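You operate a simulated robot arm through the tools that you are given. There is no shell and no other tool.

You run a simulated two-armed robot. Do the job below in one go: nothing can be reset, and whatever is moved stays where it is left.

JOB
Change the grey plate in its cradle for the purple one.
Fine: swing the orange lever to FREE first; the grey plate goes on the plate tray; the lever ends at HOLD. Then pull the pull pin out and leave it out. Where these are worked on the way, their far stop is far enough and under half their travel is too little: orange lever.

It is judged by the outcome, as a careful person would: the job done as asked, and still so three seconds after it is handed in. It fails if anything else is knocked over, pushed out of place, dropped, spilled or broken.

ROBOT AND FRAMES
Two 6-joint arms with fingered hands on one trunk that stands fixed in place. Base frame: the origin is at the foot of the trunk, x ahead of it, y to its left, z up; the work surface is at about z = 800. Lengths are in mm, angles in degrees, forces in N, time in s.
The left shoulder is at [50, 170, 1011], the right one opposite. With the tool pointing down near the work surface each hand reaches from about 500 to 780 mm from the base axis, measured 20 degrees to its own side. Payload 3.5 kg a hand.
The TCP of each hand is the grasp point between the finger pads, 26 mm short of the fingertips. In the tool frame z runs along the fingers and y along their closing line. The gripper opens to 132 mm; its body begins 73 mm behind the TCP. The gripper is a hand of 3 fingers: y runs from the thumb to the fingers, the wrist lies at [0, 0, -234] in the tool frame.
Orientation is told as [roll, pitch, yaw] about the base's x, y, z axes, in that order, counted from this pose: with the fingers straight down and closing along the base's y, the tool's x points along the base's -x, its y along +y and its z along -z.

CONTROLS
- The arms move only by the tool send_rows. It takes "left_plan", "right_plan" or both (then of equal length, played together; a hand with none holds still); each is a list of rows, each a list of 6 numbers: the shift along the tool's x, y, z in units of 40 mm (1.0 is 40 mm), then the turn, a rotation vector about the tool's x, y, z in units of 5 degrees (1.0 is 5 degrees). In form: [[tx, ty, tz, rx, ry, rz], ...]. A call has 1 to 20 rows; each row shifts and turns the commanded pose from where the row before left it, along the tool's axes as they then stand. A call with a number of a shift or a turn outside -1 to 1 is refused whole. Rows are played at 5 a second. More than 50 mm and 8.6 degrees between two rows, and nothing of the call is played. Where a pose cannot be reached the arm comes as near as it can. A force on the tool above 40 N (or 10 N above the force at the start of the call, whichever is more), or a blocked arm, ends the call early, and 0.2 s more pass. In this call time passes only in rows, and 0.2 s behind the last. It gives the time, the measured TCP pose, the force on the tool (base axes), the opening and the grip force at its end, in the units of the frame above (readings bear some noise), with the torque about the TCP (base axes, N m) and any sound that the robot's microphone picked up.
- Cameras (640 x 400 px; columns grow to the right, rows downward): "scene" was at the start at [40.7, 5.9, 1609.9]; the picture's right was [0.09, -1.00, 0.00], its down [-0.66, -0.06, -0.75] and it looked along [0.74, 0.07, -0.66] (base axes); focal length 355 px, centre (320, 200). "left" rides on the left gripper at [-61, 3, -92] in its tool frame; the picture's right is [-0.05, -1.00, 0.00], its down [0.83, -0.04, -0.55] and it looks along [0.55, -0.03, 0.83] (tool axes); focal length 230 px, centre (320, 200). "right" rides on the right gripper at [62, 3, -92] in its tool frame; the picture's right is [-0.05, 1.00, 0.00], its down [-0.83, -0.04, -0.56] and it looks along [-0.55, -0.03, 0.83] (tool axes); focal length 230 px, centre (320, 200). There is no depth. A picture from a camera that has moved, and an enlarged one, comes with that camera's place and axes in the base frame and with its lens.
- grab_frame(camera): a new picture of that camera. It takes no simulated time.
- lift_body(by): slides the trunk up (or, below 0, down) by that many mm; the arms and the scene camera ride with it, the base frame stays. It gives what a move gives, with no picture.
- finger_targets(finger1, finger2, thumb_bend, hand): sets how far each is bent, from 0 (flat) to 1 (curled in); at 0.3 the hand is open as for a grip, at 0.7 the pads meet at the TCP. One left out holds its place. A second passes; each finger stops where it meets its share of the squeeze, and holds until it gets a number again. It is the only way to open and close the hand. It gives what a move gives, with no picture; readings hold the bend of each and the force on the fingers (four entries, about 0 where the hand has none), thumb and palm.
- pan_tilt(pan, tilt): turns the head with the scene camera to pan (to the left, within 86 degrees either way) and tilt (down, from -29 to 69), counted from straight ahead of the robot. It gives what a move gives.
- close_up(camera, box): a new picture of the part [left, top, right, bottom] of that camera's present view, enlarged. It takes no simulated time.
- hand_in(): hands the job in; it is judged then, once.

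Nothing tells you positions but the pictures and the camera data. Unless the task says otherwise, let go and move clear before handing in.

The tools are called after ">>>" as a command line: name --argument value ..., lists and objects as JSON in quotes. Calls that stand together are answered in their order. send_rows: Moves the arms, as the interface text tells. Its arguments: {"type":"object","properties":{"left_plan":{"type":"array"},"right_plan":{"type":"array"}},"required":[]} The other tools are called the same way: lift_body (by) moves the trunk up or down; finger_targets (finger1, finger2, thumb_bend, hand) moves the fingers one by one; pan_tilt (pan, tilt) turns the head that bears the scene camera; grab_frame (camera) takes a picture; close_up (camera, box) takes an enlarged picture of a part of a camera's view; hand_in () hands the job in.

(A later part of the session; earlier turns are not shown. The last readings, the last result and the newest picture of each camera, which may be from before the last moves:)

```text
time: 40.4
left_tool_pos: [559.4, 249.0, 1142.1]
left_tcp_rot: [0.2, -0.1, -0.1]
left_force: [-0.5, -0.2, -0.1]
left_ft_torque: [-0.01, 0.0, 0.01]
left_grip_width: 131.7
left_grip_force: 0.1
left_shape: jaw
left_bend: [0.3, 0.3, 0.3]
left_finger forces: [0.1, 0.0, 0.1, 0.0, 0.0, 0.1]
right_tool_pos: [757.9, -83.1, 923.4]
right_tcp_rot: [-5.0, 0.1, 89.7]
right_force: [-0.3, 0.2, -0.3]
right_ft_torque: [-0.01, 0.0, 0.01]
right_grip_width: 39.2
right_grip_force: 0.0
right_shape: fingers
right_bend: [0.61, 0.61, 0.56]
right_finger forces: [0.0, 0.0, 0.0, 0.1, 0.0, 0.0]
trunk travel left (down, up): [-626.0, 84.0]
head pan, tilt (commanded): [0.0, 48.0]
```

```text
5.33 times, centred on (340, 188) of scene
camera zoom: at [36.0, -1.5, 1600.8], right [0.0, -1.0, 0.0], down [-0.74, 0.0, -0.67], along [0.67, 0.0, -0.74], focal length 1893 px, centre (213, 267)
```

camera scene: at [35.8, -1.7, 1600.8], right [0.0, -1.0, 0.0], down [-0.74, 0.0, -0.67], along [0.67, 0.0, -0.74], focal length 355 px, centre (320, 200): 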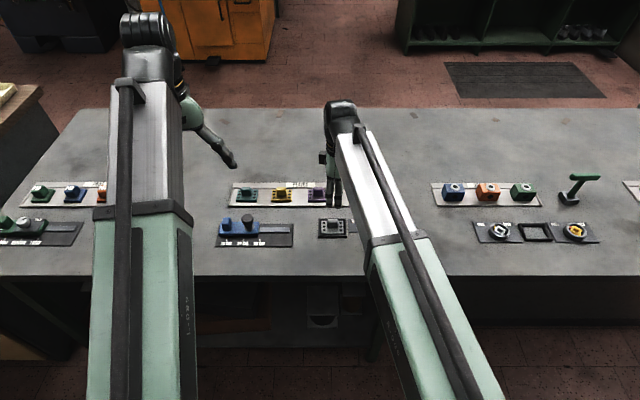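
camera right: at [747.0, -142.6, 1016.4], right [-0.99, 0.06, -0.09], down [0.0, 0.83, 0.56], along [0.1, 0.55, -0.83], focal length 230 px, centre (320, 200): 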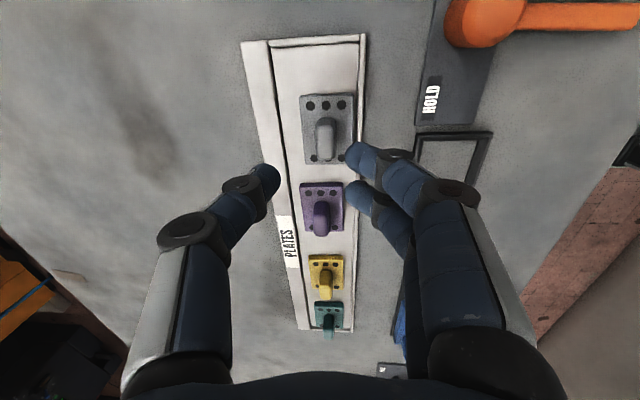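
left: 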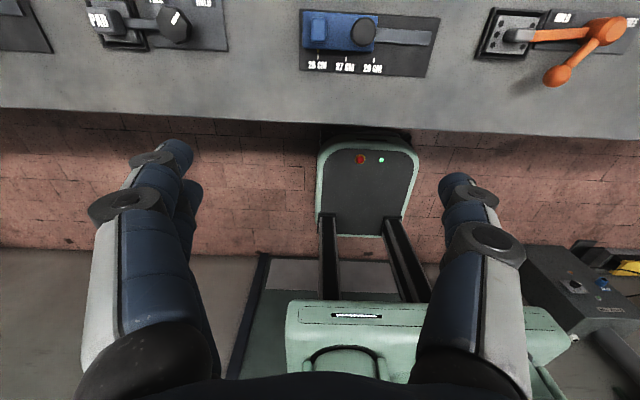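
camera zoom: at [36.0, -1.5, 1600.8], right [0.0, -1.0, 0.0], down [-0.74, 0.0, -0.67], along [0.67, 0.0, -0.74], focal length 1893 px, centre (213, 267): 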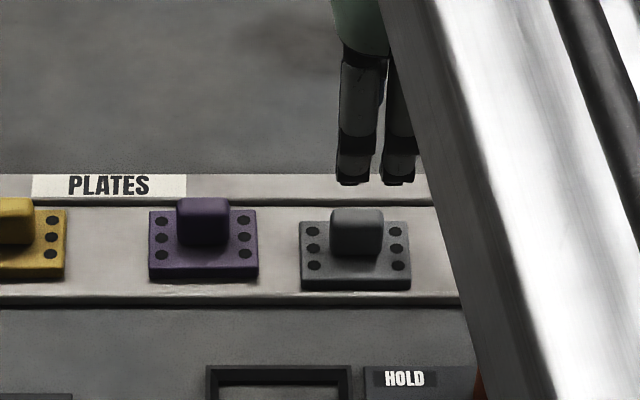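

The grey plate lies flat in the tray. Next is the purple one near (766, 3.5). I'm moving over it with a 12.5° forward tilt for reach.

>>> send_rows --right_plan '[[-0.54, 0, 0, 0.5, 0, 0], [-0.54, 0, 0, 0.5, 0, 0], [-0.54, 0, 0, 0.5, 0, 0], [-0.54, 0, 0, 0, 0, 0], [0, -0.06, 0.4, 0, 0, 0], [0, 0, 0, 0, 0, 0]]'

>>> grab_frame --camera "right"

>>> close_up --camera "right" --box '[240, 80, 400, 180]'

>>> close_up --camera "scene" --box '[260, 130, 420, 230]'

```text
time: 41.8
left_tool_pos: [559.0, 248.5, 1142.0]
left_tcp_rot: [0.0, -0.1, 0.0]
left_force: [0.7, -0.4, 0.0]
left_ft_torque: [-0.02, -0.03, 0.0]
left_grip_width: 132.0
left_grip_force: 0.0
left_shape: jaw
left_bend: [0.3, 0.3, 0.3]
left_finger forces: [0.0, 0.0, 0.0, 0.0, 0.0, 0.0]
right_tool_pos: [762.4, 6.0, 906.3]
right_tcp_rot: [-12.4, 0.0, 90.1]
right_force: [-0.7, 0.4, -0.3]
right_ft_torque: [-0.04, 0.02, 0.0]
right_grip_width: 39.4
right_grip_force: 0.0
right_shape: fingers
right_bend: [0.61, 0.61, 0.56]
right_finger forces: [0.0, 0.0, 0.0, 0.1, 0.1, 0.0]
trunk travel left (down, up): [-626.0, 84.0]
head pan, tilt (commanded): [0.0, 48.0]
```

```text
taken
camera right: at [740.3, -54.6, 997.3], right [-0.97, 0.05, -0.22], down [-0.08, 0.83, 0.55], along [0.21, 0.55, -0.81], focal length 230 px, centre (320, 200)
```

right: 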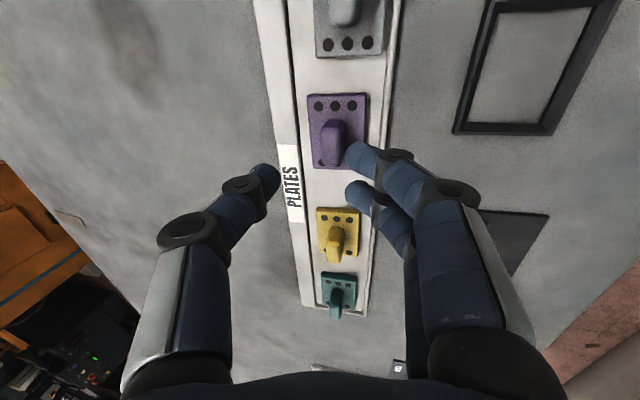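

```text
4.00 times, centred on (320, 130) of right
camera zoom: at [740.3, -54.6, 997.3], right [-0.97, 0.05, -0.22], down [-0.08, 0.83, 0.55], along [0.21, 0.55, -0.81], focal length 920 px, centre (320, 480)
```

zoom: 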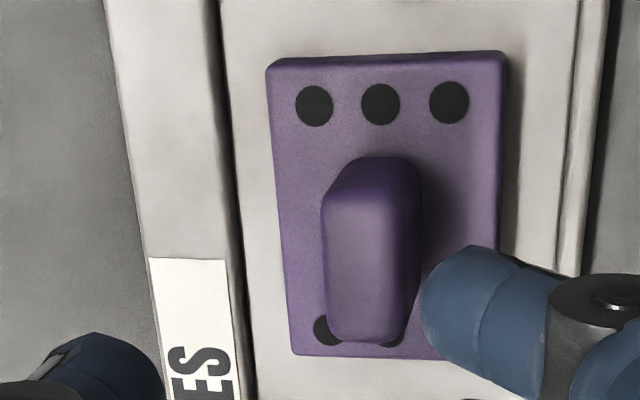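

```text
4.00 times, centred on (340, 180) of scene
camera zoom: at [35.8, -1.4, 1600.8], right [0.0, -1.0, 0.0], down [-0.74, 0.0, -0.67], along [0.67, 0.0, -0.74], focal length 1420 px, centre (240, 280)
```

zoom: 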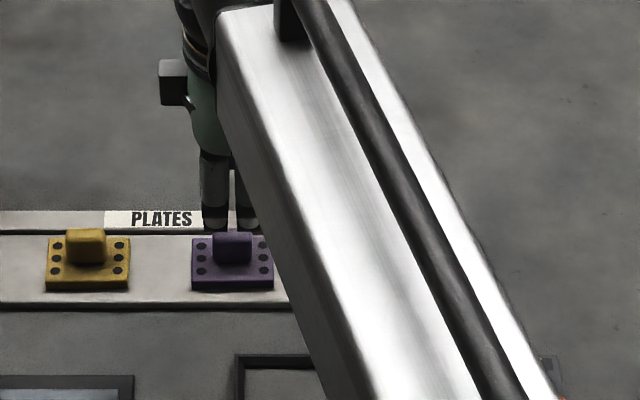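

The purple handle is about 6 mm ahead of and 3 mm to the right of the hand's axis. I'll even out the fingers and come down in stages.

>>> finger_targets --hand "right" --finger1 0.6 --finger2 0.6 --thumb_bend 0.6

>>> send_rows --right_plan '[[0.043, 0.08, 0.5, 0, 0, 0], [0.043, 0.08, 0.5, 0, 0, 0], [0, 0, 0, 0, 0, 0]]'

>>> grab_frame --camera "right"

>>> close_up --camera "right" --box '[240, 110, 400, 210]'

>>> close_up --camera "scene" --box '[260, 150, 380, 225]'

```text
time: 42.8
left_tool_pos: [559.4, 249.1, 1143.3]
left_tcp_rot: [-0.1, 0.0, 0.0]
left_force: [-0.4, -0.5, 0.7]
left_ft_torque: [0.01, 0.01, 0.01]
left_grip_width: 132.1
left_grip_force: 0.1
left_shape: jaw
left_bend: [0.3, 0.3, 0.3]
left_finger forces: [0.0, 0.0, 0.0, 0.0, 0.0, 0.0]
right_tool_pos: [762.8, 5.5, 907.3]
right_tcp_rot: [-12.5, 0.0, 90.1]
right_force: [0.3, -0.5, 0.2]
right_ft_torque: [0.01, 0.01, 0.01]
right_grip_width: 34.8
right_grip_force: 0.0
right_shape: fingers
right_bend: [0.6, 0.6, 0.6]
right_finger forces: [0.1, 0.1, 0.0, 0.0, 0.0, 0.1]
trunk travel left (down, up): [-626.0, 84.0]
head pan, tilt (commanded): [0.0, 48.0]
```

```text
time: 43.6
left_tool_pos: [559.4, 249.0, 1142.3]
left_tcp_rot: [0.0, -0.1, 0.1]
left_force: [0.0, -0.2, 0.0]
left_ft_torque: [0.0, 0.0, 0.0]
left_grip_width: 131.9
left_grip_force: 0.2
left_shape: jaw
left_bend: [0.3, 0.3, 0.3]
left_finger forces: [0.1, 0.1, 0.1, 0.0, 0.0, 0.0]
right_tool_pos: [767.0, 0.7, 866.6]
right_tcp_rot: [-12.5, 0.0, 90.1]
right_force: [0.2, -0.3, -0.6]
right_ft_torque: [-0.02, -0.02, 0.03]
right_grip_width: 35.0
right_grip_force: 0.1
right_shape: fingers
right_bend: [0.6, 0.6, 0.6]
right_finger forces: [0.0, 0.0, 0.0, 0.0, 0.0, 0.0]
trunk travel left (down, up): [-626.0, 84.0]
head pan, tilt (commanded): [0.0, 48.0]
```

```text
taken
camera right: at [743.3, -59.2, 956.8], right [-0.97, 0.05, -0.22], down [-0.08, 0.83, 0.55], along [0.21, 0.55, -0.81], focal length 230 px, centre (320, 200)
```

right: 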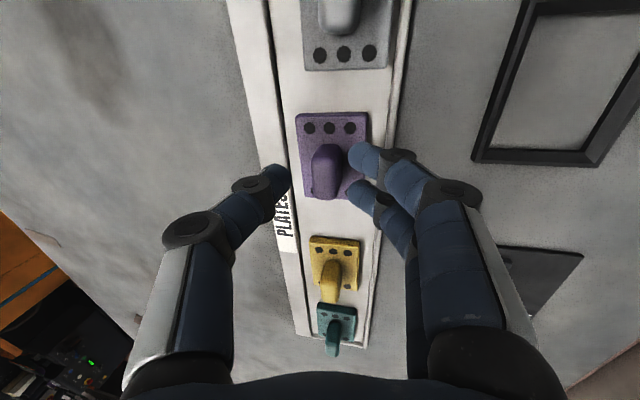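

```text
4.00 times, centred on (320, 160) of right
camera zoom: at [743.3, -59.2, 956.8], right [-0.97, 0.05, -0.22], down [-0.08, 0.83, 0.55], along [0.21, 0.55, -0.81], focal length 920 px, centre (320, 360)
```

zoom: 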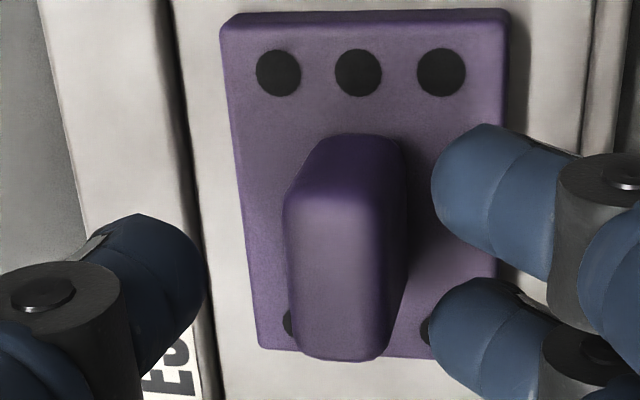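

```text
5.33 times, centred on (320, 188) of scene
camera zoom: at [35.9, -1.5, 1600.8], right [0.0, -1.0, 0.0], down [-0.74, 0.0, -0.67], along [0.67, 0.0, -0.74], focal length 1893 px, centre (320, 267)
```

zoom: 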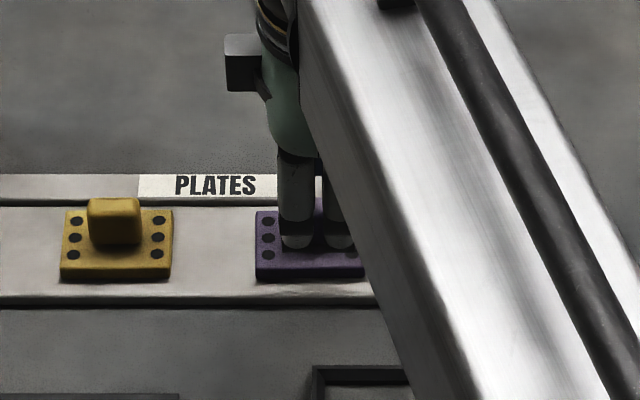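

Well placed. As the hand descends vertically, the gaps on both sides will even out. I'm going down 19 mm to grip height.

>>> send_rows --right_plan '[[0, 0.055, 0.25, 0, 0, 0], [0, 0.05, 0.22, 0, 0, 0], [0, 0, 0, 0, 0, 0]]'

>>> close_up --camera "right" --box '[240, 110, 400, 210]'

>>> close_up --camera "scene" --box '[260, 150, 380, 225]'

```text
time: 44.4
left_tool_pos: [559.3, 249.2, 1143.9]
left_tcp_rot: [0.1, -0.1, 0.0]
left_force: [-0.7, -0.2, 0.4]
left_ft_torque: [0.0, 0.01, -0.01]
left_grip_width: 131.9
left_grip_force: 0.1
left_shape: jaw
left_bend: [0.3, 0.3, 0.3]
left_finger forces: [0.0, 0.0, 0.1, 0.0, 0.1, 0.0]
right_tool_pos: [764.5, 0.5, 848.5]
right_tcp_rot: [-12.7, 0.0, 90.1]
right_force: [-3.7, -1.7, 10.1]
right_ft_torque: [-0.07, 0.27, -0.02]
right_grip_width: 34.1
right_grip_force: 5.4
right_shape: fingers
right_bend: [0.61, 0.61, 0.6]
right_finger forces: [5.4, 5.4, 0.0, 0.0, 0.0, 0.0]
trunk travel left (down, up): [-626.0, 84.0]
head pan, tilt (commanded): [0.0, 48.0]
```

```text
4.00 times, centred on (320, 160) of right
camera zoom: at [743.0, -59.7, 938.8], right [-0.97, 0.05, -0.22], down [-0.08, 0.83, 0.55], along [0.21, 0.55, -0.81], focal length 920 px, centre (320, 360)
```

zoom: 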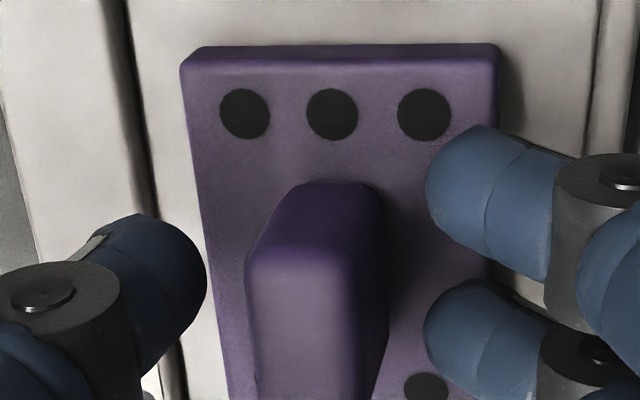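

```text
5.33 times, centred on (320, 188) of scene
camera zoom: at [34.5, -1.6, 1601.1], right [0.0, -1.0, 0.0], down [-0.74, 0.0, -0.67], along [0.67, 0.0, -0.74], focal length 1893 px, centre (320, 267)
```

zoom: 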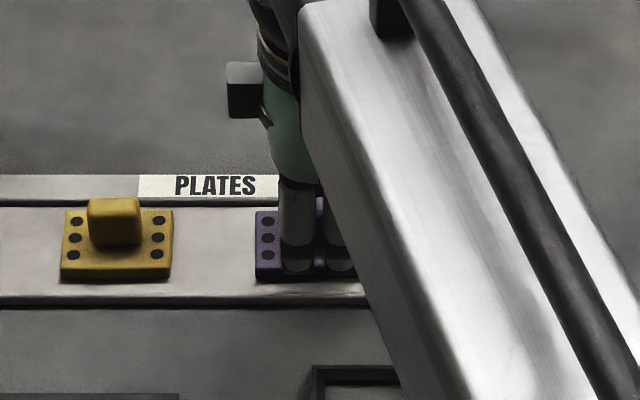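

The fingertips touched the plate top with about 10 N, so I'll raise about 3.5 mm to relieve that before closing.

>>> send_rows --right_plan '[[0, -0.02, -0.09, 0, 0, 0], [0, 0, 0, 0, 0, 0]]'

>>> close_up --camera "right" --box '[240, 110, 400, 210]'

```text
time: 45.0
left_tool_pos: [559.2, 249.2, 1142.9]
left_tcp_rot: [0.0, 0.0, 0.1]
left_force: [-0.5, 0.2, -0.8]
left_ft_torque: [-0.01, 0.01, -0.01]
left_grip_width: 131.7
left_grip_force: 0.1
left_shape: jaw
left_bend: [0.3, 0.3, 0.3]
left_finger forces: [0.0, 0.0, 0.1, 0.0, 0.0, 0.0]
right_tool_pos: [766.1, 1.8, 850.1]
right_tcp_rot: [-12.5, 0.0, 90.1]
right_force: [0.3, 0.4, -0.8]
right_ft_torque: [-0.01, -0.02, -0.01]
right_grip_width: 34.8
right_grip_force: 0.0
right_shape: fingers
right_bend: [0.6, 0.6, 0.6]
right_finger forces: [0.1, 0.0, 0.1, 0.0, 0.0, 0.1]
trunk travel left (down, up): [-626.0, 84.0]
head pan, tilt (commanded): [0.0, 48.0]
```

```text
4.00 times, centred on (320, 160) of right
camera zoom: at [743.8, -59.2, 940.0], right [-0.98, 0.05, -0.22], down [-0.08, 0.83, 0.55], along [0.21, 0.55, -0.81], focal length 920 px, centre (320, 360)
```

zoom: 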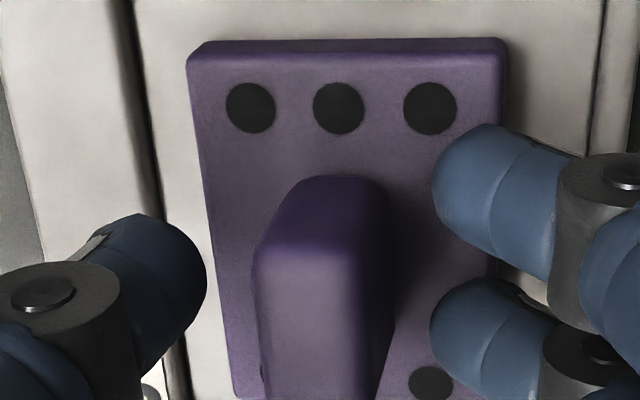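

Clear of contact and centred. Closing gradually.

>>> finger_targets --hand "right" --finger1 0.67 --finger2 0.67 --thumb_bend 0.67

>>> finger_targets --hand "right" --finger1 0.72 --finger2 0.72 --thumb_bend 0.72

>>> close_up --camera "right" --box '[240, 110, 400, 210]'

>>> close_up --camera "scene" --box '[260, 150, 380, 225]'

```text
time: 46.0
left_tool_pos: [559.9, 247.7, 1143.5]
left_tcp_rot: [0.0, 0.0, 0.0]
left_force: [0.0, 0.4, 0.2]
left_ft_torque: [-0.02, -0.01, -0.02]
left_grip_width: 131.9
left_grip_force: 0.1
left_shape: jaw
left_bend: [0.3, 0.3, 0.3]
left_finger forces: [0.1, 0.0, 0.0, 0.0, 0.0, 0.0]
right_tool_pos: [766.5, -0.3, 850.2]
right_tcp_rot: [-12.5, 0.0, 90.1]
right_force: [-0.2, 0.5, -0.2]
right_ft_torque: [0.02, 0.05, 0.01]
right_grip_width: 18.3
right_grip_force: 2.0
right_shape: fingers
right_bend: [0.65, 0.65, 0.66]
right_finger forces: [0.9, 1.0, 0.1, 0.1, 1.9, 0.0]
trunk travel left (down, up): [-626.0, 84.0]
head pan, tilt (commanded): [0.0, 48.0]
```

```text
time: 47.0
left_tool_pos: [560.4, 249.0, 1142.5]
left_tcp_rot: [0.0, 0.0, 0.0]
left_force: [0.1, 1.1, -0.2]
left_ft_torque: [-0.01, 0.0, 0.0]
left_grip_width: 131.9
left_grip_force: 0.1
left_shape: jaw
left_bend: [0.3, 0.3, 0.3]
left_finger forces: [0.0, 0.0, 0.0, 0.0, 0.1, 0.1]
right_tool_pos: [766.7, 1.9, 849.6]
right_tcp_rot: [-12.5, 0.0, 90.1]
right_force: [-0.3, -0.1, -0.2]
right_ft_torque: [-0.02, -0.01, -0.03]
right_grip_width: 16.1
right_grip_force: 8.6
right_shape: fingers
right_bend: [0.68, 0.68, 0.68]
right_finger forces: [4.6, 4.2, 0.1, 0.0, 8.7, 0.1]
trunk travel left (down, up): [-626.0, 84.0]
head pan, tilt (commanded): [0.0, 48.0]
```

```text
4.00 times, centred on (320, 160) of right
camera zoom: at [743.9, -59.4, 940.4], right [-0.98, 0.05, -0.22], down [-0.08, 0.83, 0.55], along [0.21, 0.55, -0.81], focal length 920 px, centre (320, 360)
```

zoom: 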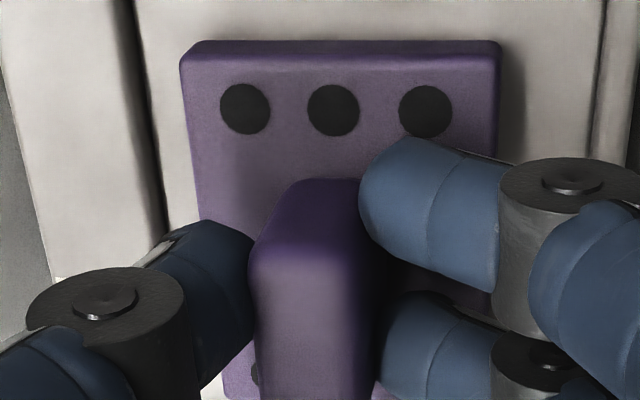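

```text
5.33 times, centred on (320, 188) of scene
camera zoom: at [36.2, -1.5, 1600.8], right [0.0, -1.0, 0.0], down [-0.74, 0.0, -0.67], along [0.67, 0.0, -0.74], focal length 1893 px, centre (320, 267)
```

zoom: 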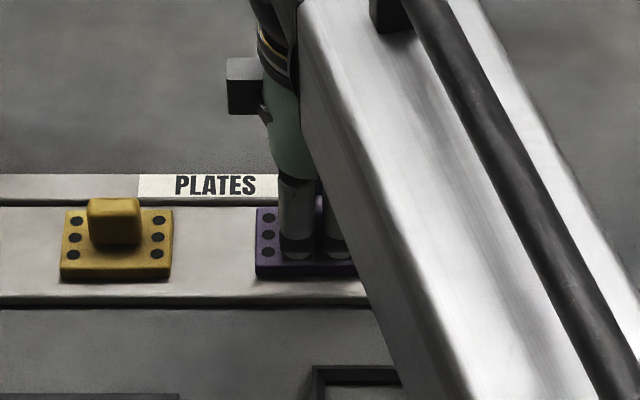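

Gripped. I'll firm up to the same grip as before and lift slowly.

>>> finger_targets --hand "right" --finger1 0.76 --finger2 0.76 --thumb_bend 0.76

>>> send_rows --right_plan '[[0, -0.03, -0.15, 0, 0, 0], [0, -0.06, -0.25, 0, 0, 0], [0, -0.1, -0.5, 0, 0, 0], [0, -0.1, -0.5, 0, 0, 0], [0, 0, 0, 0, 0, 0]]'

>>> grab_frame --camera "right"

>>> close_up --camera "scene" --box '[240, 130, 400, 230]'

```text
time: 48.0
left_tool_pos: [560.1, 249.2, 1142.4]
left_tcp_rot: [0.0, 0.0, 0.0]
left_force: [-0.3, -0.9, -0.9]
left_ft_torque: [0.02, 0.01, 0.01]
left_grip_width: 131.9
left_grip_force: 0.2
left_shape: jaw
left_bend: [0.3, 0.3, 0.3]
left_finger forces: [0.1, 0.1, 0.0, 0.1, 0.0, 0.0]
right_tool_pos: [766.8, 0.7, 850.8]
right_tcp_rot: [-12.5, 0.1, 90.1]
right_force: [0.0, -0.2, -0.2]
right_ft_torque: [-0.03, -0.02, -0.01]
right_grip_width: 15.4
right_grip_force: 14.4
right_shape: fingers
right_bend: [0.7, 0.7, 0.68]
right_finger forces: [7.3, 7.0, 0.1, 0.0, 14.5, 0.1]
trunk travel left (down, up): [-626.0, 84.0]
head pan, tilt (commanded): [0.0, 48.0]
```

```text
time: 49.2
left_tool_pos: [560.1, 249.0, 1144.5]
left_tcp_rot: [0.0, 0.0, -0.1]
left_force: [-0.2, -0.7, 0.9]
left_ft_torque: [0.04, -0.01, 0.0]
left_grip_width: 131.8
left_grip_force: 0.1
left_shape: jaw
left_bend: [0.3, 0.3, 0.3]
left_finger forces: [0.0, 0.1, 0.0, 0.1, 0.1, 0.1]
right_tool_pos: [764.5, -0.0, 907.3]
right_tcp_rot: [-12.6, 0.0, 90.1]
right_force: [0.0, -0.1, -2.0]
right_ft_torque: [-0.03, -0.03, 0.01]
right_grip_width: 15.1
right_grip_force: 14.0
right_shape: fingers
right_bend: [0.7, 0.7, 0.68]
right_finger forces: [7.2, 7.0, 0.0, 0.0, 14.5, 0.0]
trunk travel left (down, up): [-626.0, 84.0]
head pan, tilt (commanded): [0.0, 48.0]
```

```text
taken
camera right: at [742.4, -59.7, 998.3], right [-0.98, 0.05, -0.22], down [-0.08, 0.83, 0.55], along [0.21, 0.55, -0.81], focal length 230 px, centre (320, 200)
```

right: 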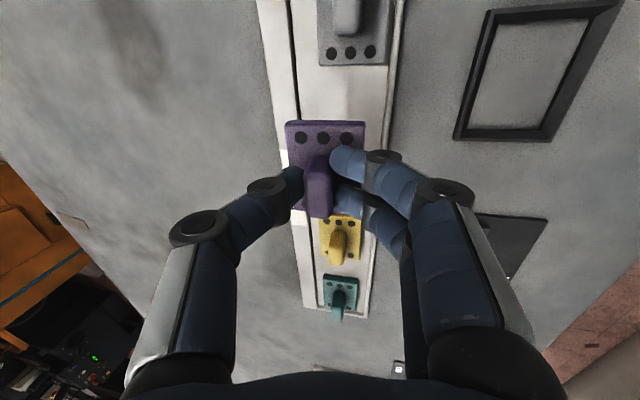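

```text
4.00 times, centred on (320, 180) of scene
camera zoom: at [36.2, -1.5, 1600.8], right [0.0, -1.0, 0.0], down [-0.74, 0.0, -0.67], along [0.67, 0.0, -0.74], focal length 1420 px, centre (320, 280)
```

zoom: 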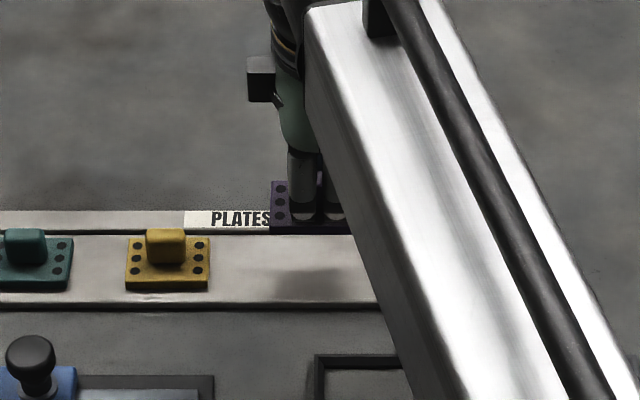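

The purple plate is lifted and secure. Now I'm carrying it over the cradle, then levelling the hand there.

>>> send_rows --right_plan '[[0.234, 0.683, -0.15, 0, 0, 0], [0.234, 0.683, -0.15, 0, 0, 0], [0.234, 0.683, -0.15, 0, 0, 0], [0.234, 0.683, -0.15, 0, 0, 0], [0, 0, 0, -0.5, 0, 0], [0, 0, 0, -0.5, 0, 0], [0, 0, 0, -0.5, 0, 0], [0, 0, 0, -0.5, 0, 0], [0, 0, 0, -0.5, 0, 0], [0, 0, 0, 0, 0, 0]]'

>>> grab_frame --camera "right"

>>> close_up --camera "left" --box '[440, 0, 640, 125]'

>>> close_up --camera "scene" --box '[260, 160, 420, 260]'

```text
time: 51.4
left_tool_pos: [559.2, 249.2, 1143.2]
left_tcp_rot: [0.1, 0.1, 0.0]
left_force: [0.0, -0.4, -0.3]
left_ft_torque: [0.05, 0.0, -0.01]
left_grip_width: 132.0
left_grip_force: 0.0
left_shape: jaw
left_bend: [0.3, 0.3, 0.3]
left_finger forces: [0.1, 0.0, 0.1, 0.1, 0.0, 0.0]
right_tool_pos: [653.3, -38.2, 907.7]
right_tcp_rot: [0.0, 0.0, 90.1]
right_force: [0.4, -0.8, -2.0]
right_ft_torque: [-0.01, -0.02, -0.01]
right_grip_width: 15.2
right_grip_force: 13.6
right_shape: fingers
right_bend: [0.7, 0.7, 0.68]
right_finger forces: [7.2, 6.8, 0.1, 0.0, 14.3, 0.0]
trunk travel left (down, up): [-626.0, 84.0]
head pan, tilt (commanded): [0.0, 48.0]
```

```text
taken
camera right: at [651.6, -98.0, 1001.3], right [-1.0, 0.05, 0.0], down [0.04, 0.83, 0.56], along [0.03, 0.55, -0.83], focal length 230 px, centre (320, 200)
```

right: 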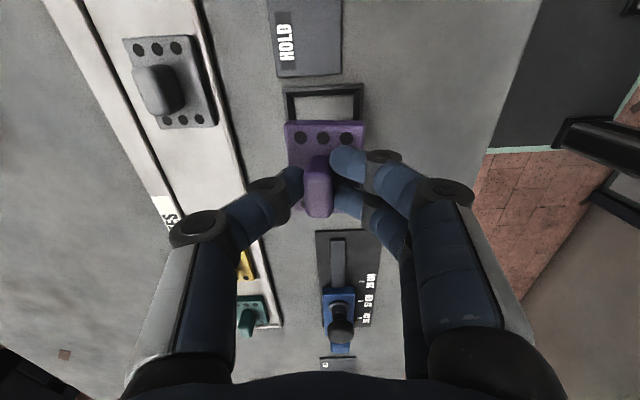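

```text
3.20 times, centred on (540, 62) of left
camera zoom: at [621.3, 252.3, 1235.2], right [0.05, -1.0, 0.0], down [-0.83, -0.04, 0.55], along [-0.55, -0.03, -0.83], focal length 736 px, centre (-384, 640)
```

zoom: 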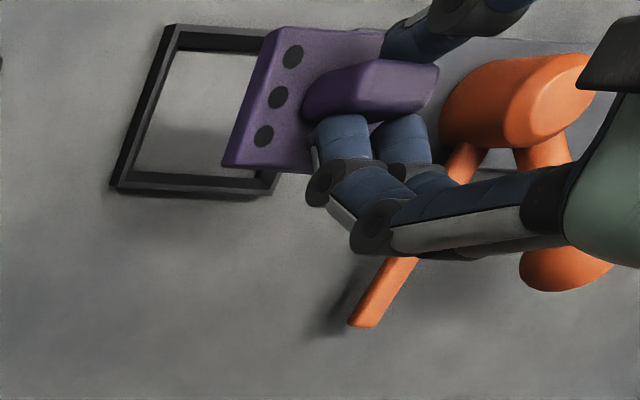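

```text
4.00 times, centred on (340, 210) of scene
camera zoom: at [36.0, -1.5, 1600.8], right [0.0, -1.0, 0.0], down [-0.74, 0.0, -0.67], along [0.67, 0.0, -0.74], focal length 1420 px, centre (240, 160)
```

zoom: 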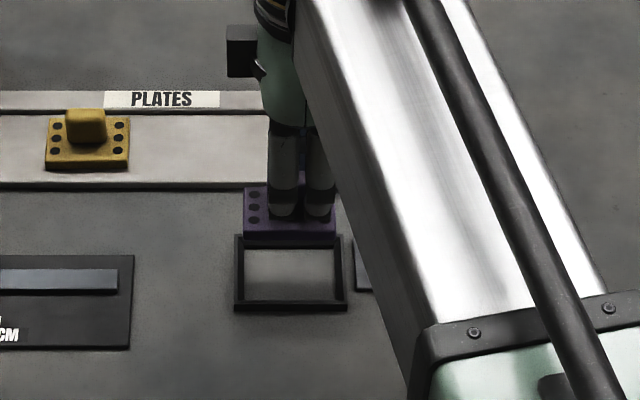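

I want to check whether the purple plate is level in the hand, so I'm zooming in.

>>> close_up --camera "left" --box '[500, 0, 580, 50]'

>>> close_up --camera "right" --box '[260, 70, 388, 150]'

>>> close_up --camera "scene" --box '[310, 195, 358, 225]'

```text
8.00 times, centred on (540, 25) of left
camera zoom: at [621.3, 252.3, 1235.2], right [0.05, -1.0, 0.0], down [-0.83, -0.04, 0.55], along [-0.55, -0.03, -0.83], focal length 1841 px, centre (-1440, 1600)
```

zoom: 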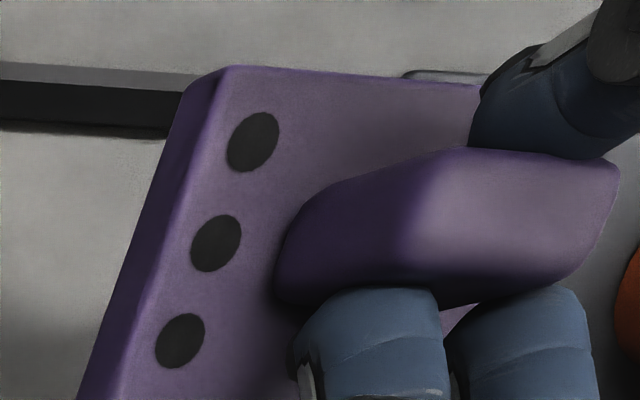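

```text
5.00 times, centred on (324, 110) of right
camera zoom: at [651.6, -98.0, 1001.3], right [-1.0, 0.05, 0.0], down [0.04, 0.83, 0.56], along [0.03, 0.55, -0.83], focal length 1150 px, centre (300, 650)
```

zoom: 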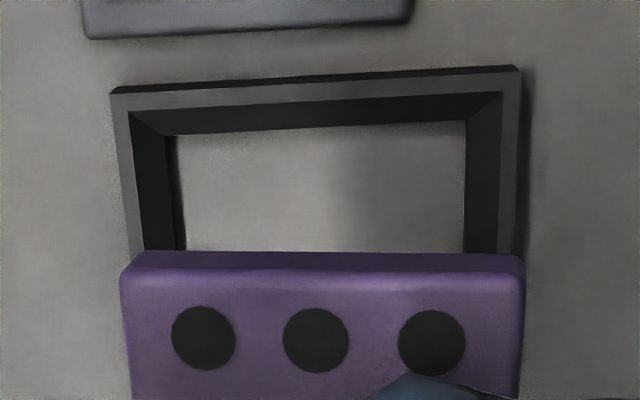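

```text
13.33 times, centred on (334, 210) of scene
camera zoom: at [36.0, -1.5, 1600.8], right [0.0, -1.0, 0.0], down [-0.74, 0.0, -0.67], along [0.67, 0.0, -0.74], focal length 4733 px, centre (133, 67)
```

zoom: 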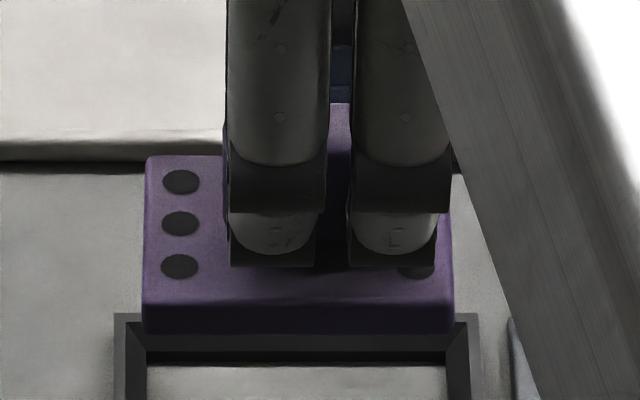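

The purple plate kept about a 10° lean relative to the hand, with its far edge low now that the hand is vertical. I'll tilt the hand back by 10.5° so the plate is level for insertion.

>>> send_rows --right_plan '[[0, 0, 0, 0.7, 0, 0], [0, 0, 0, 0.7, 0, 0], [0, 0, 0, 0.7, 0, 0], [0, 0, 0, 0, 0, 0]]'

>>> close_up --camera "left" --box '[500, 0, 580, 50]'

>>> close_up --camera "right" --box '[260, 70, 388, 150]'

>>> close_up --camera "scene" --box '[310, 195, 374, 235]'

```text
time: 52.4
left_tool_pos: [560.0, 248.2, 1143.0]
left_tcp_rot: [0.0, 0.1, 0.0]
left_force: [-0.6, -0.5, -0.2]
left_ft_torque: [0.02, -0.01, -0.03]
left_grip_width: 132.1
left_grip_force: 0.0
left_shape: jaw
left_bend: [0.3, 0.3, 0.3]
left_finger forces: [0.0, 0.1, 0.0, 0.0, 0.0, 0.0]
right_tool_pos: [654.5, -37.9, 907.3]
right_tcp_rot: [-10.5, 0.0, 90.1]
right_force: [0.7, -0.1, -2.8]
right_ft_torque: [-0.03, 0.03, 0.01]
right_grip_width: 15.0
right_grip_force: 14.1
right_shape: fingers
right_bend: [0.7, 0.7, 0.68]
right_finger forces: [7.3, 6.9, 0.1, 0.0, 14.2, 0.0]
trunk travel left (down, up): [-626.0, 84.0]
head pan, tilt (commanded): [0.0, 48.0]
```

```text
8.00 times, centred on (540, 25) of left
camera zoom: at [621.4, 252.3, 1235.1], right [0.05, -1.0, 0.0], down [-0.83, -0.04, 0.55], along [-0.55, -0.03, -0.83], focal length 1841 px, centre (-1440, 1600)
```

zoom: 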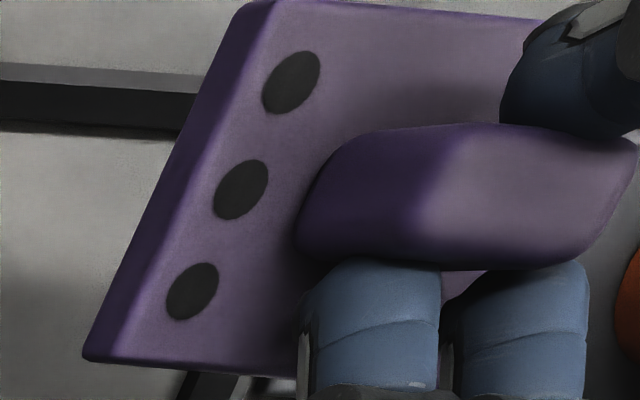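

```text
5.00 times, centred on (324, 110) of right
camera zoom: at [635.1, -98.0, 999.2], right [-0.98, 0.05, -0.18], down [-0.06, 0.83, 0.55], along [0.18, 0.55, -0.81], focal length 1150 px, centre (300, 650)
```

zoom: 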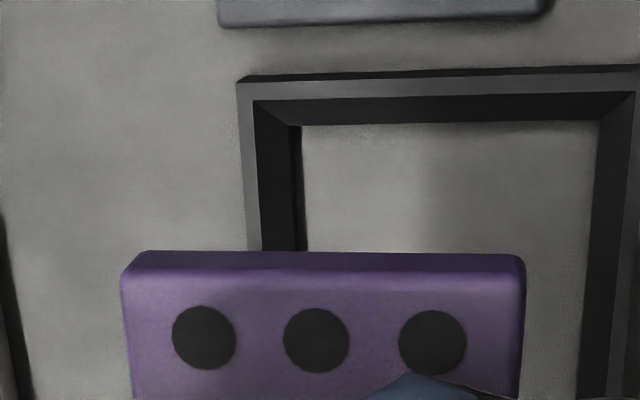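

```text
10.00 times, centred on (342, 215) of scene
camera zoom: at [36.2, -1.5, 1600.8], right [0.0, -1.0, 0.0], down [-0.74, 0.0, -0.67], along [0.67, 0.0, -0.74], focal length 3550 px, centre (100, 50)
```

zoom: 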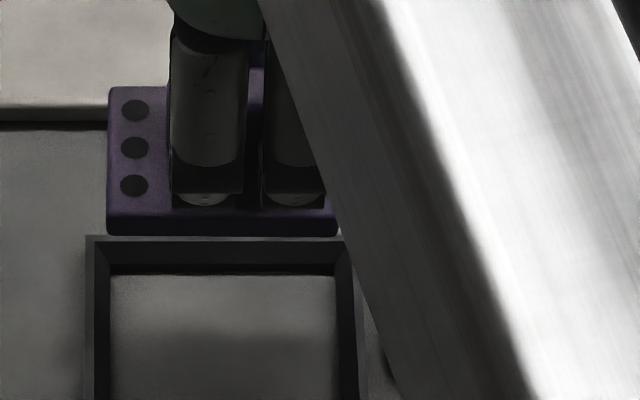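

The plate is now within about 2° of level. It needs about 8 mm back and 2 mm right to sit over the cradle. I'm correcting that and lowering partway.

>>> send_rows --right_plan '[[0, 0, 0, 0.4, 0, 0], [0.029, 0.203, 0.45, 0, 0, 0], [0.029, 0.203, 0.45, 0, 0, 0], [0, 0, 0, 0, 0, 0]]'

>>> close_up --camera "left" --box '[480, 0, 608, 80]'

>>> close_up --camera "right" --box '[260, 80, 388, 160]'

>>> close_up --camera "scene" --box '[310, 195, 374, 235]'

```text
time: 53.4
left_tool_pos: [559.7, 248.8, 1143.4]
left_tcp_rot: [0.2, 0.0, 0.1]
left_force: [-0.3, 0.0, 0.1]
left_ft_torque: [0.0, 0.0, -0.02]
left_grip_width: 131.9
left_grip_force: 0.0
left_shape: jaw
left_bend: [0.3, 0.3, 0.3]
left_finger forces: [0.0, 0.0, 0.0, 0.1, 0.1, 0.1]
right_tool_pos: [646.3, -38.7, 869.7]
right_tcp_rot: [-12.4, 0.0, 90.1]
right_force: [-0.4, 0.8, -2.4]
right_ft_torque: [-0.02, 0.03, 0.02]
right_grip_width: 15.3
right_grip_force: 14.4
right_shape: fingers
right_bend: [0.7, 0.7, 0.68]
right_finger forces: [7.3, 7.0, 0.0, 0.0, 14.2, 0.1]
trunk travel left (down, up): [-626.0, 84.0]
head pan, tilt (commanded): [0.0, 48.0]
```

```text
5.00 times, centred on (544, 40) of left
camera zoom: at [621.4, 252.3, 1235.2], right [0.05, -1.0, 0.0], down [-0.83, -0.04, 0.55], along [-0.55, -0.03, -0.83], focal length 1150 px, centre (-800, 1000)
```

zoom: 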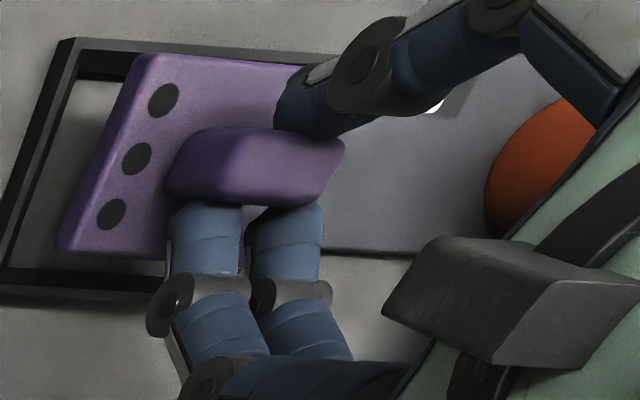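

```text
5.00 times, centred on (324, 120) of right
camera zoom: at [624.2, -99.2, 959.1], right [-0.98, 0.05, -0.22], down [-0.08, 0.83, 0.55], along [0.21, 0.55, -0.81], focal length 1150 px, centre (300, 600)
```

zoom: 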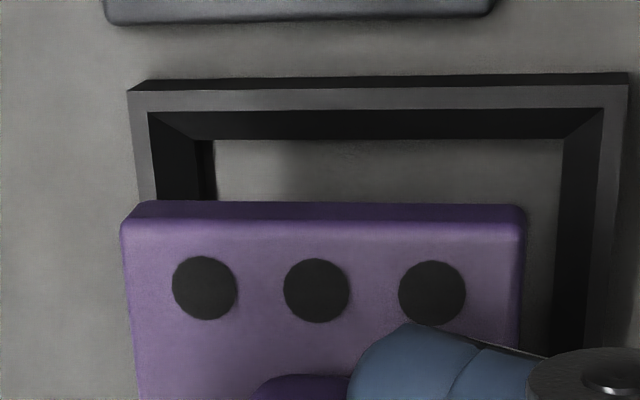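

```text
10.00 times, centred on (342, 215) of scene
camera zoom: at [36.1, -1.5, 1600.8], right [0.0, -1.0, 0.0], down [-0.74, 0.0, -0.67], along [0.67, 0.0, -0.74], focal length 3550 px, centre (100, 50)
```

zoom: 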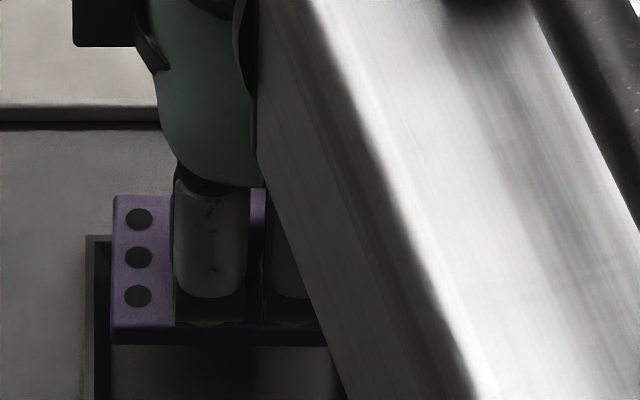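

The plate is level and aligned in x. I'll nudge it 1.3 mm right and keep lowering.

>>> send_rows --right_plan '[[0.033, 0.035, 0.16, 0, 0, 0], [0, 0.035, 0.16, 0, 0, 0], [0, 0, 0, 0, 0, 0]]'

>>> close_up --camera "left" --box '[480, 0, 608, 80]'

>>> close_up --camera "right" --box '[260, 80, 388, 160]'

>>> close_up --camera "scene" --box '[310, 200, 374, 240]'

```text
time: 54.2
left_tool_pos: [559.1, 248.2, 1141.8]
left_tcp_rot: [0.2, 0.0, 0.0]
left_force: [-1.3, 0.2, 0.1]
left_ft_torque: [-0.03, -0.02, 0.0]
left_grip_width: 132.0
left_grip_force: 0.1
left_shape: jaw
left_bend: [0.3, 0.3, 0.3]
left_finger forces: [0.0, 0.1, 0.0, 0.0, 0.1, 0.0]
right_tool_pos: [646.2, -41.1, 857.0]
right_tcp_rot: [-12.5, 0.0, 90.1]
right_force: [0.0, -0.5, -2.3]
right_ft_torque: [0.01, -0.02, 0.0]
right_grip_width: 15.1
right_grip_force: 14.0
right_shape: fingers
right_bend: [0.7, 0.7, 0.68]
right_finger forces: [7.3, 6.9, 0.0, 0.0, 14.2, 0.0]
trunk travel left (down, up): [-626.0, 84.0]
head pan, tilt (commanded): [0.0, 48.0]
```

```text
5.00 times, centred on (544, 40) of left
camera zoom: at [621.3, 252.3, 1235.2], right [0.05, -1.0, 0.0], down [-0.83, -0.04, 0.55], along [-0.55, -0.03, -0.83], focal length 1150 px, centre (-800, 1000)
```

zoom: 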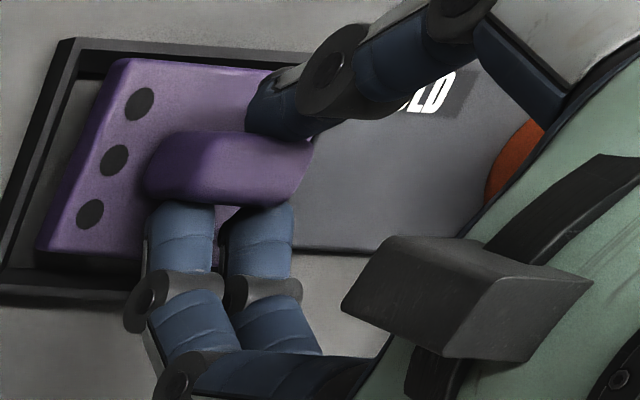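

```text
5.00 times, centred on (324, 120) of right
camera zoom: at [624.5, -101.4, 946.1], right [-0.98, 0.05, -0.22], down [-0.08, 0.83, 0.55], along [0.21, 0.55, -0.81], focal length 1150 px, centre (300, 600)
```

zoom: 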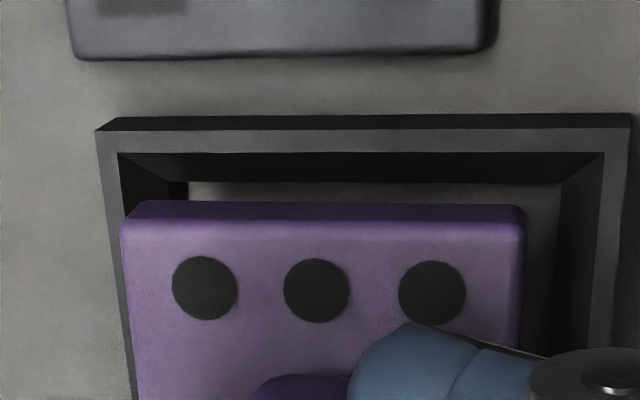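

```text
10.00 times, centred on (342, 220) of scene
camera zoom: at [36.1, -1.5, 1600.8], right [0.0, -1.0, 0.0], down [-0.74, 0.0, -0.67], along [0.67, 0.0, -0.74], focal length 3550 px, centre (100, 0)
```

zoom: 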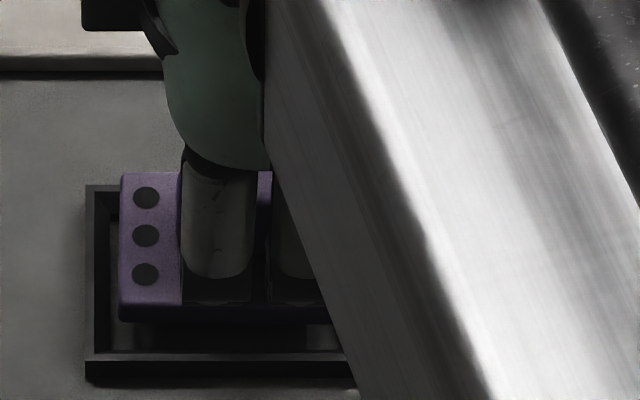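

Aligned within a millimetre. I'll move 0.9 mm left and continue down in small steps.

>>> send_rows --right_plan '[[-0.022, 0.016, 0.075, 0, 0, 0], [0, 0.016, 0.075, 0, 0, 0], [0, 0, 0, 0, 0, 0]]'

>>> close_up --camera "left" --box '[480, 0, 608, 80]'

>>> close_up --camera "right" --box '[260, 80, 388, 160]'

>>> close_up --camera "scene" --box '[310, 200, 374, 240]'

```text
time: 55.0
left_tool_pos: [559.6, 248.9, 1142.3]
left_tcp_rot: [0.2, 0.1, 0.0]
left_force: [0.6, 0.1, -0.2]
left_ft_torque: [0.02, 0.0, 0.0]
left_grip_width: 131.9
left_grip_force: 0.0
left_shape: jaw
left_bend: [0.3, 0.3, 0.3]
left_finger forces: [0.0, 0.0, 0.1, 0.1, 0.0, 0.0]
right_tool_pos: [647.2, -41.3, 851.3]
right_tcp_rot: [-12.5, 0.0, 90.1]
right_force: [-0.3, 0.6, -2.4]
right_ft_torque: [0.01, -0.01, 0.01]
right_grip_width: 15.0
right_grip_force: 14.0
right_shape: fingers
right_bend: [0.7, 0.7, 0.68]
right_finger forces: [7.2, 7.2, 0.0, 0.0, 14.1, 0.0]
trunk travel left (down, up): [-626.0, 84.0]
head pan, tilt (commanded): [0.0, 48.0]
```

```text
5.00 times, centred on (544, 40) of left
camera zoom: at [621.3, 252.4, 1235.2], right [0.05, -1.0, 0.0], down [-0.83, -0.04, 0.55], along [-0.55, -0.03, -0.83], focal length 1150 px, centre (-800, 1000)
```

zoom: 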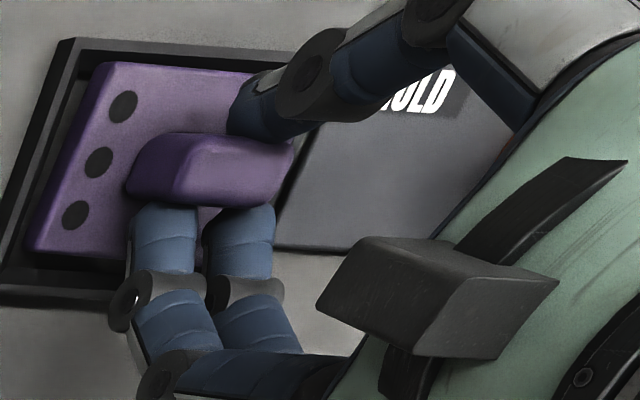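

```text
5.00 times, centred on (324, 120) of right
camera zoom: at [624.4, -100.9, 940.1], right [-0.98, 0.05, -0.22], down [-0.08, 0.83, 0.55], along [0.21, 0.55, -0.81], focal length 1150 px, centre (300, 600)
```

zoom: 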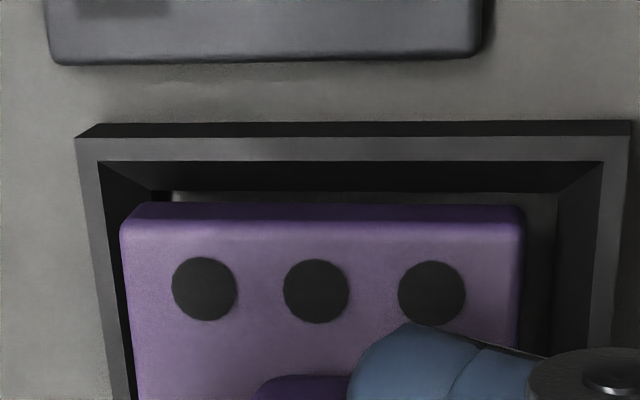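

```text
10.00 times, centred on (342, 220) of scene
camera zoom: at [36.1, -1.5, 1600.8], right [0.0, -1.0, 0.0], down [-0.74, 0.0, -0.67], along [0.67, 0.0, -0.74], focal length 3550 px, centre (100, 0)
```

zoom: 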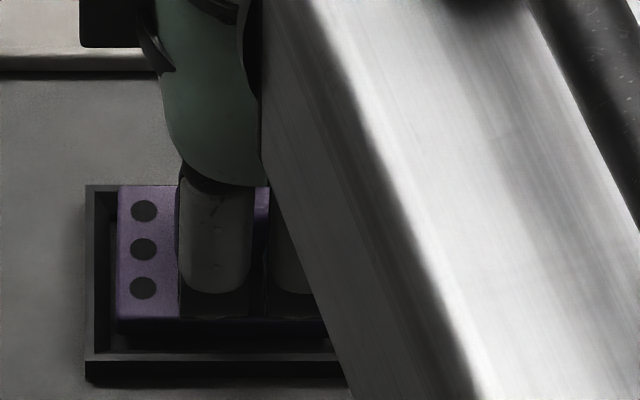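

Nearly seated, with perhaps 2 to 3 mm to go. Small steps down with force checks.

>>> send_rows --right_plan '[[0, 0.01, 0.05, 0, 0, 0], [0, 0, 0, 0, 0, 0]]'

>>> send_rows --right_plan '[[0, 0.008, 0.04, 0, 0, 0], [0, 0, 0, 0, 0, 0]]'

>>> close_up --camera "right" --box '[260, 80, 388, 160]'

>>> close_up --camera "left" --box '[480, 0, 608, 80]'

```text
time: 55.6
left_tool_pos: [560.4, 248.4, 1142.8]
left_tcp_rot: [0.1, -0.1, 0.0]
left_force: [-0.2, -1.1, 0.2]
left_ft_torque: [-0.01, 0.01, 0.01]
left_grip_width: 132.1
left_grip_force: 0.2
left_shape: jaw
left_bend: [0.3, 0.3, 0.3]
left_finger forces: [0.1, 0.1, 0.1, 0.0, 0.1, 0.0]
right_tool_pos: [646.5, -41.4, 848.4]
right_tcp_rot: [-12.5, 0.1, 90.1]
right_force: [-1.1, -0.5, -0.8]
right_ft_torque: [0.01, 0.0, 0.0]
right_grip_width: 14.9
right_grip_force: 14.9
right_shape: fingers
right_bend: [0.7, 0.7, 0.68]
right_finger forces: [7.6, 8.1, 0.0, 0.1, 14.3, 0.0]
trunk travel left (down, up): [-626.0, 84.0]
head pan, tilt (commanded): [0.0, 48.0]
```

```text
time: 56.2
left_tool_pos: [559.1, 248.4, 1143.8]
left_tcp_rot: [0.2, -0.2, 0.0]
left_force: [0.0, 0.6, -0.3]
left_ft_torque: [0.0, 0.01, 0.02]
left_grip_width: 132.1
left_grip_force: 0.1
left_shape: jaw
left_bend: [0.3, 0.3, 0.3]
left_finger forces: [0.0, 0.0, 0.0, 0.1, 0.1, 0.0]
right_tool_pos: [647.2, -41.0, 846.7]
right_tcp_rot: [-12.6, 0.0, 90.1]
right_force: [-2.4, -0.4, 3.5]
right_ft_torque: [-0.04, 0.03, 0.04]
right_grip_width: 14.7
right_grip_force: 16.0
right_shape: fingers
right_bend: [0.7, 0.7, 0.69]
right_finger forces: [8.4, 8.7, 0.1, 0.0, 14.7, 0.0]
trunk travel left (down, up): [-626.0, 84.0]
head pan, tilt (commanded): [0.0, 48.0]
```

```text
5.00 times, centred on (324, 120) of right
camera zoom: at [624.0, -100.7, 937.5], right [-0.97, 0.05, -0.22], down [-0.08, 0.83, 0.55], along [0.21, 0.55, -0.81], focal length 1150 px, centre (300, 600)
```

zoom: 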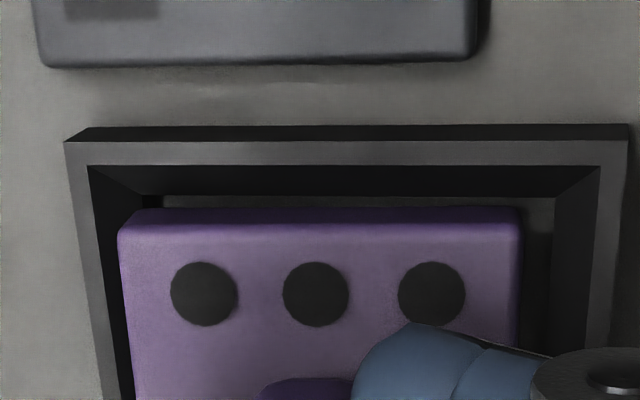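

```text
5.00 times, centred on (544, 40) of left
camera zoom: at [620.7, 252.3, 1235.6], right [0.05, -1.0, 0.0], down [-0.83, -0.04, 0.55], along [-0.55, -0.03, -0.83], focal length 1150 px, centre (-800, 1000)
```

zoom: 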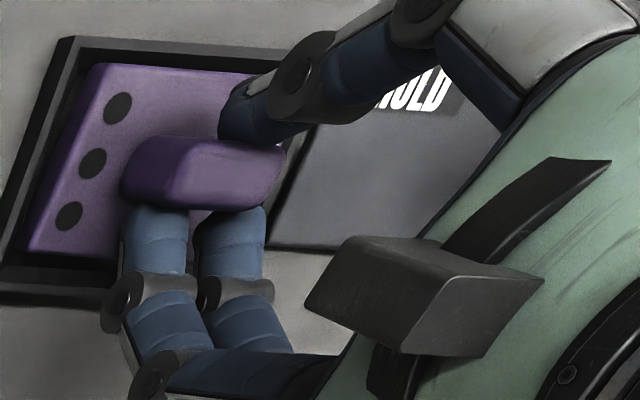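

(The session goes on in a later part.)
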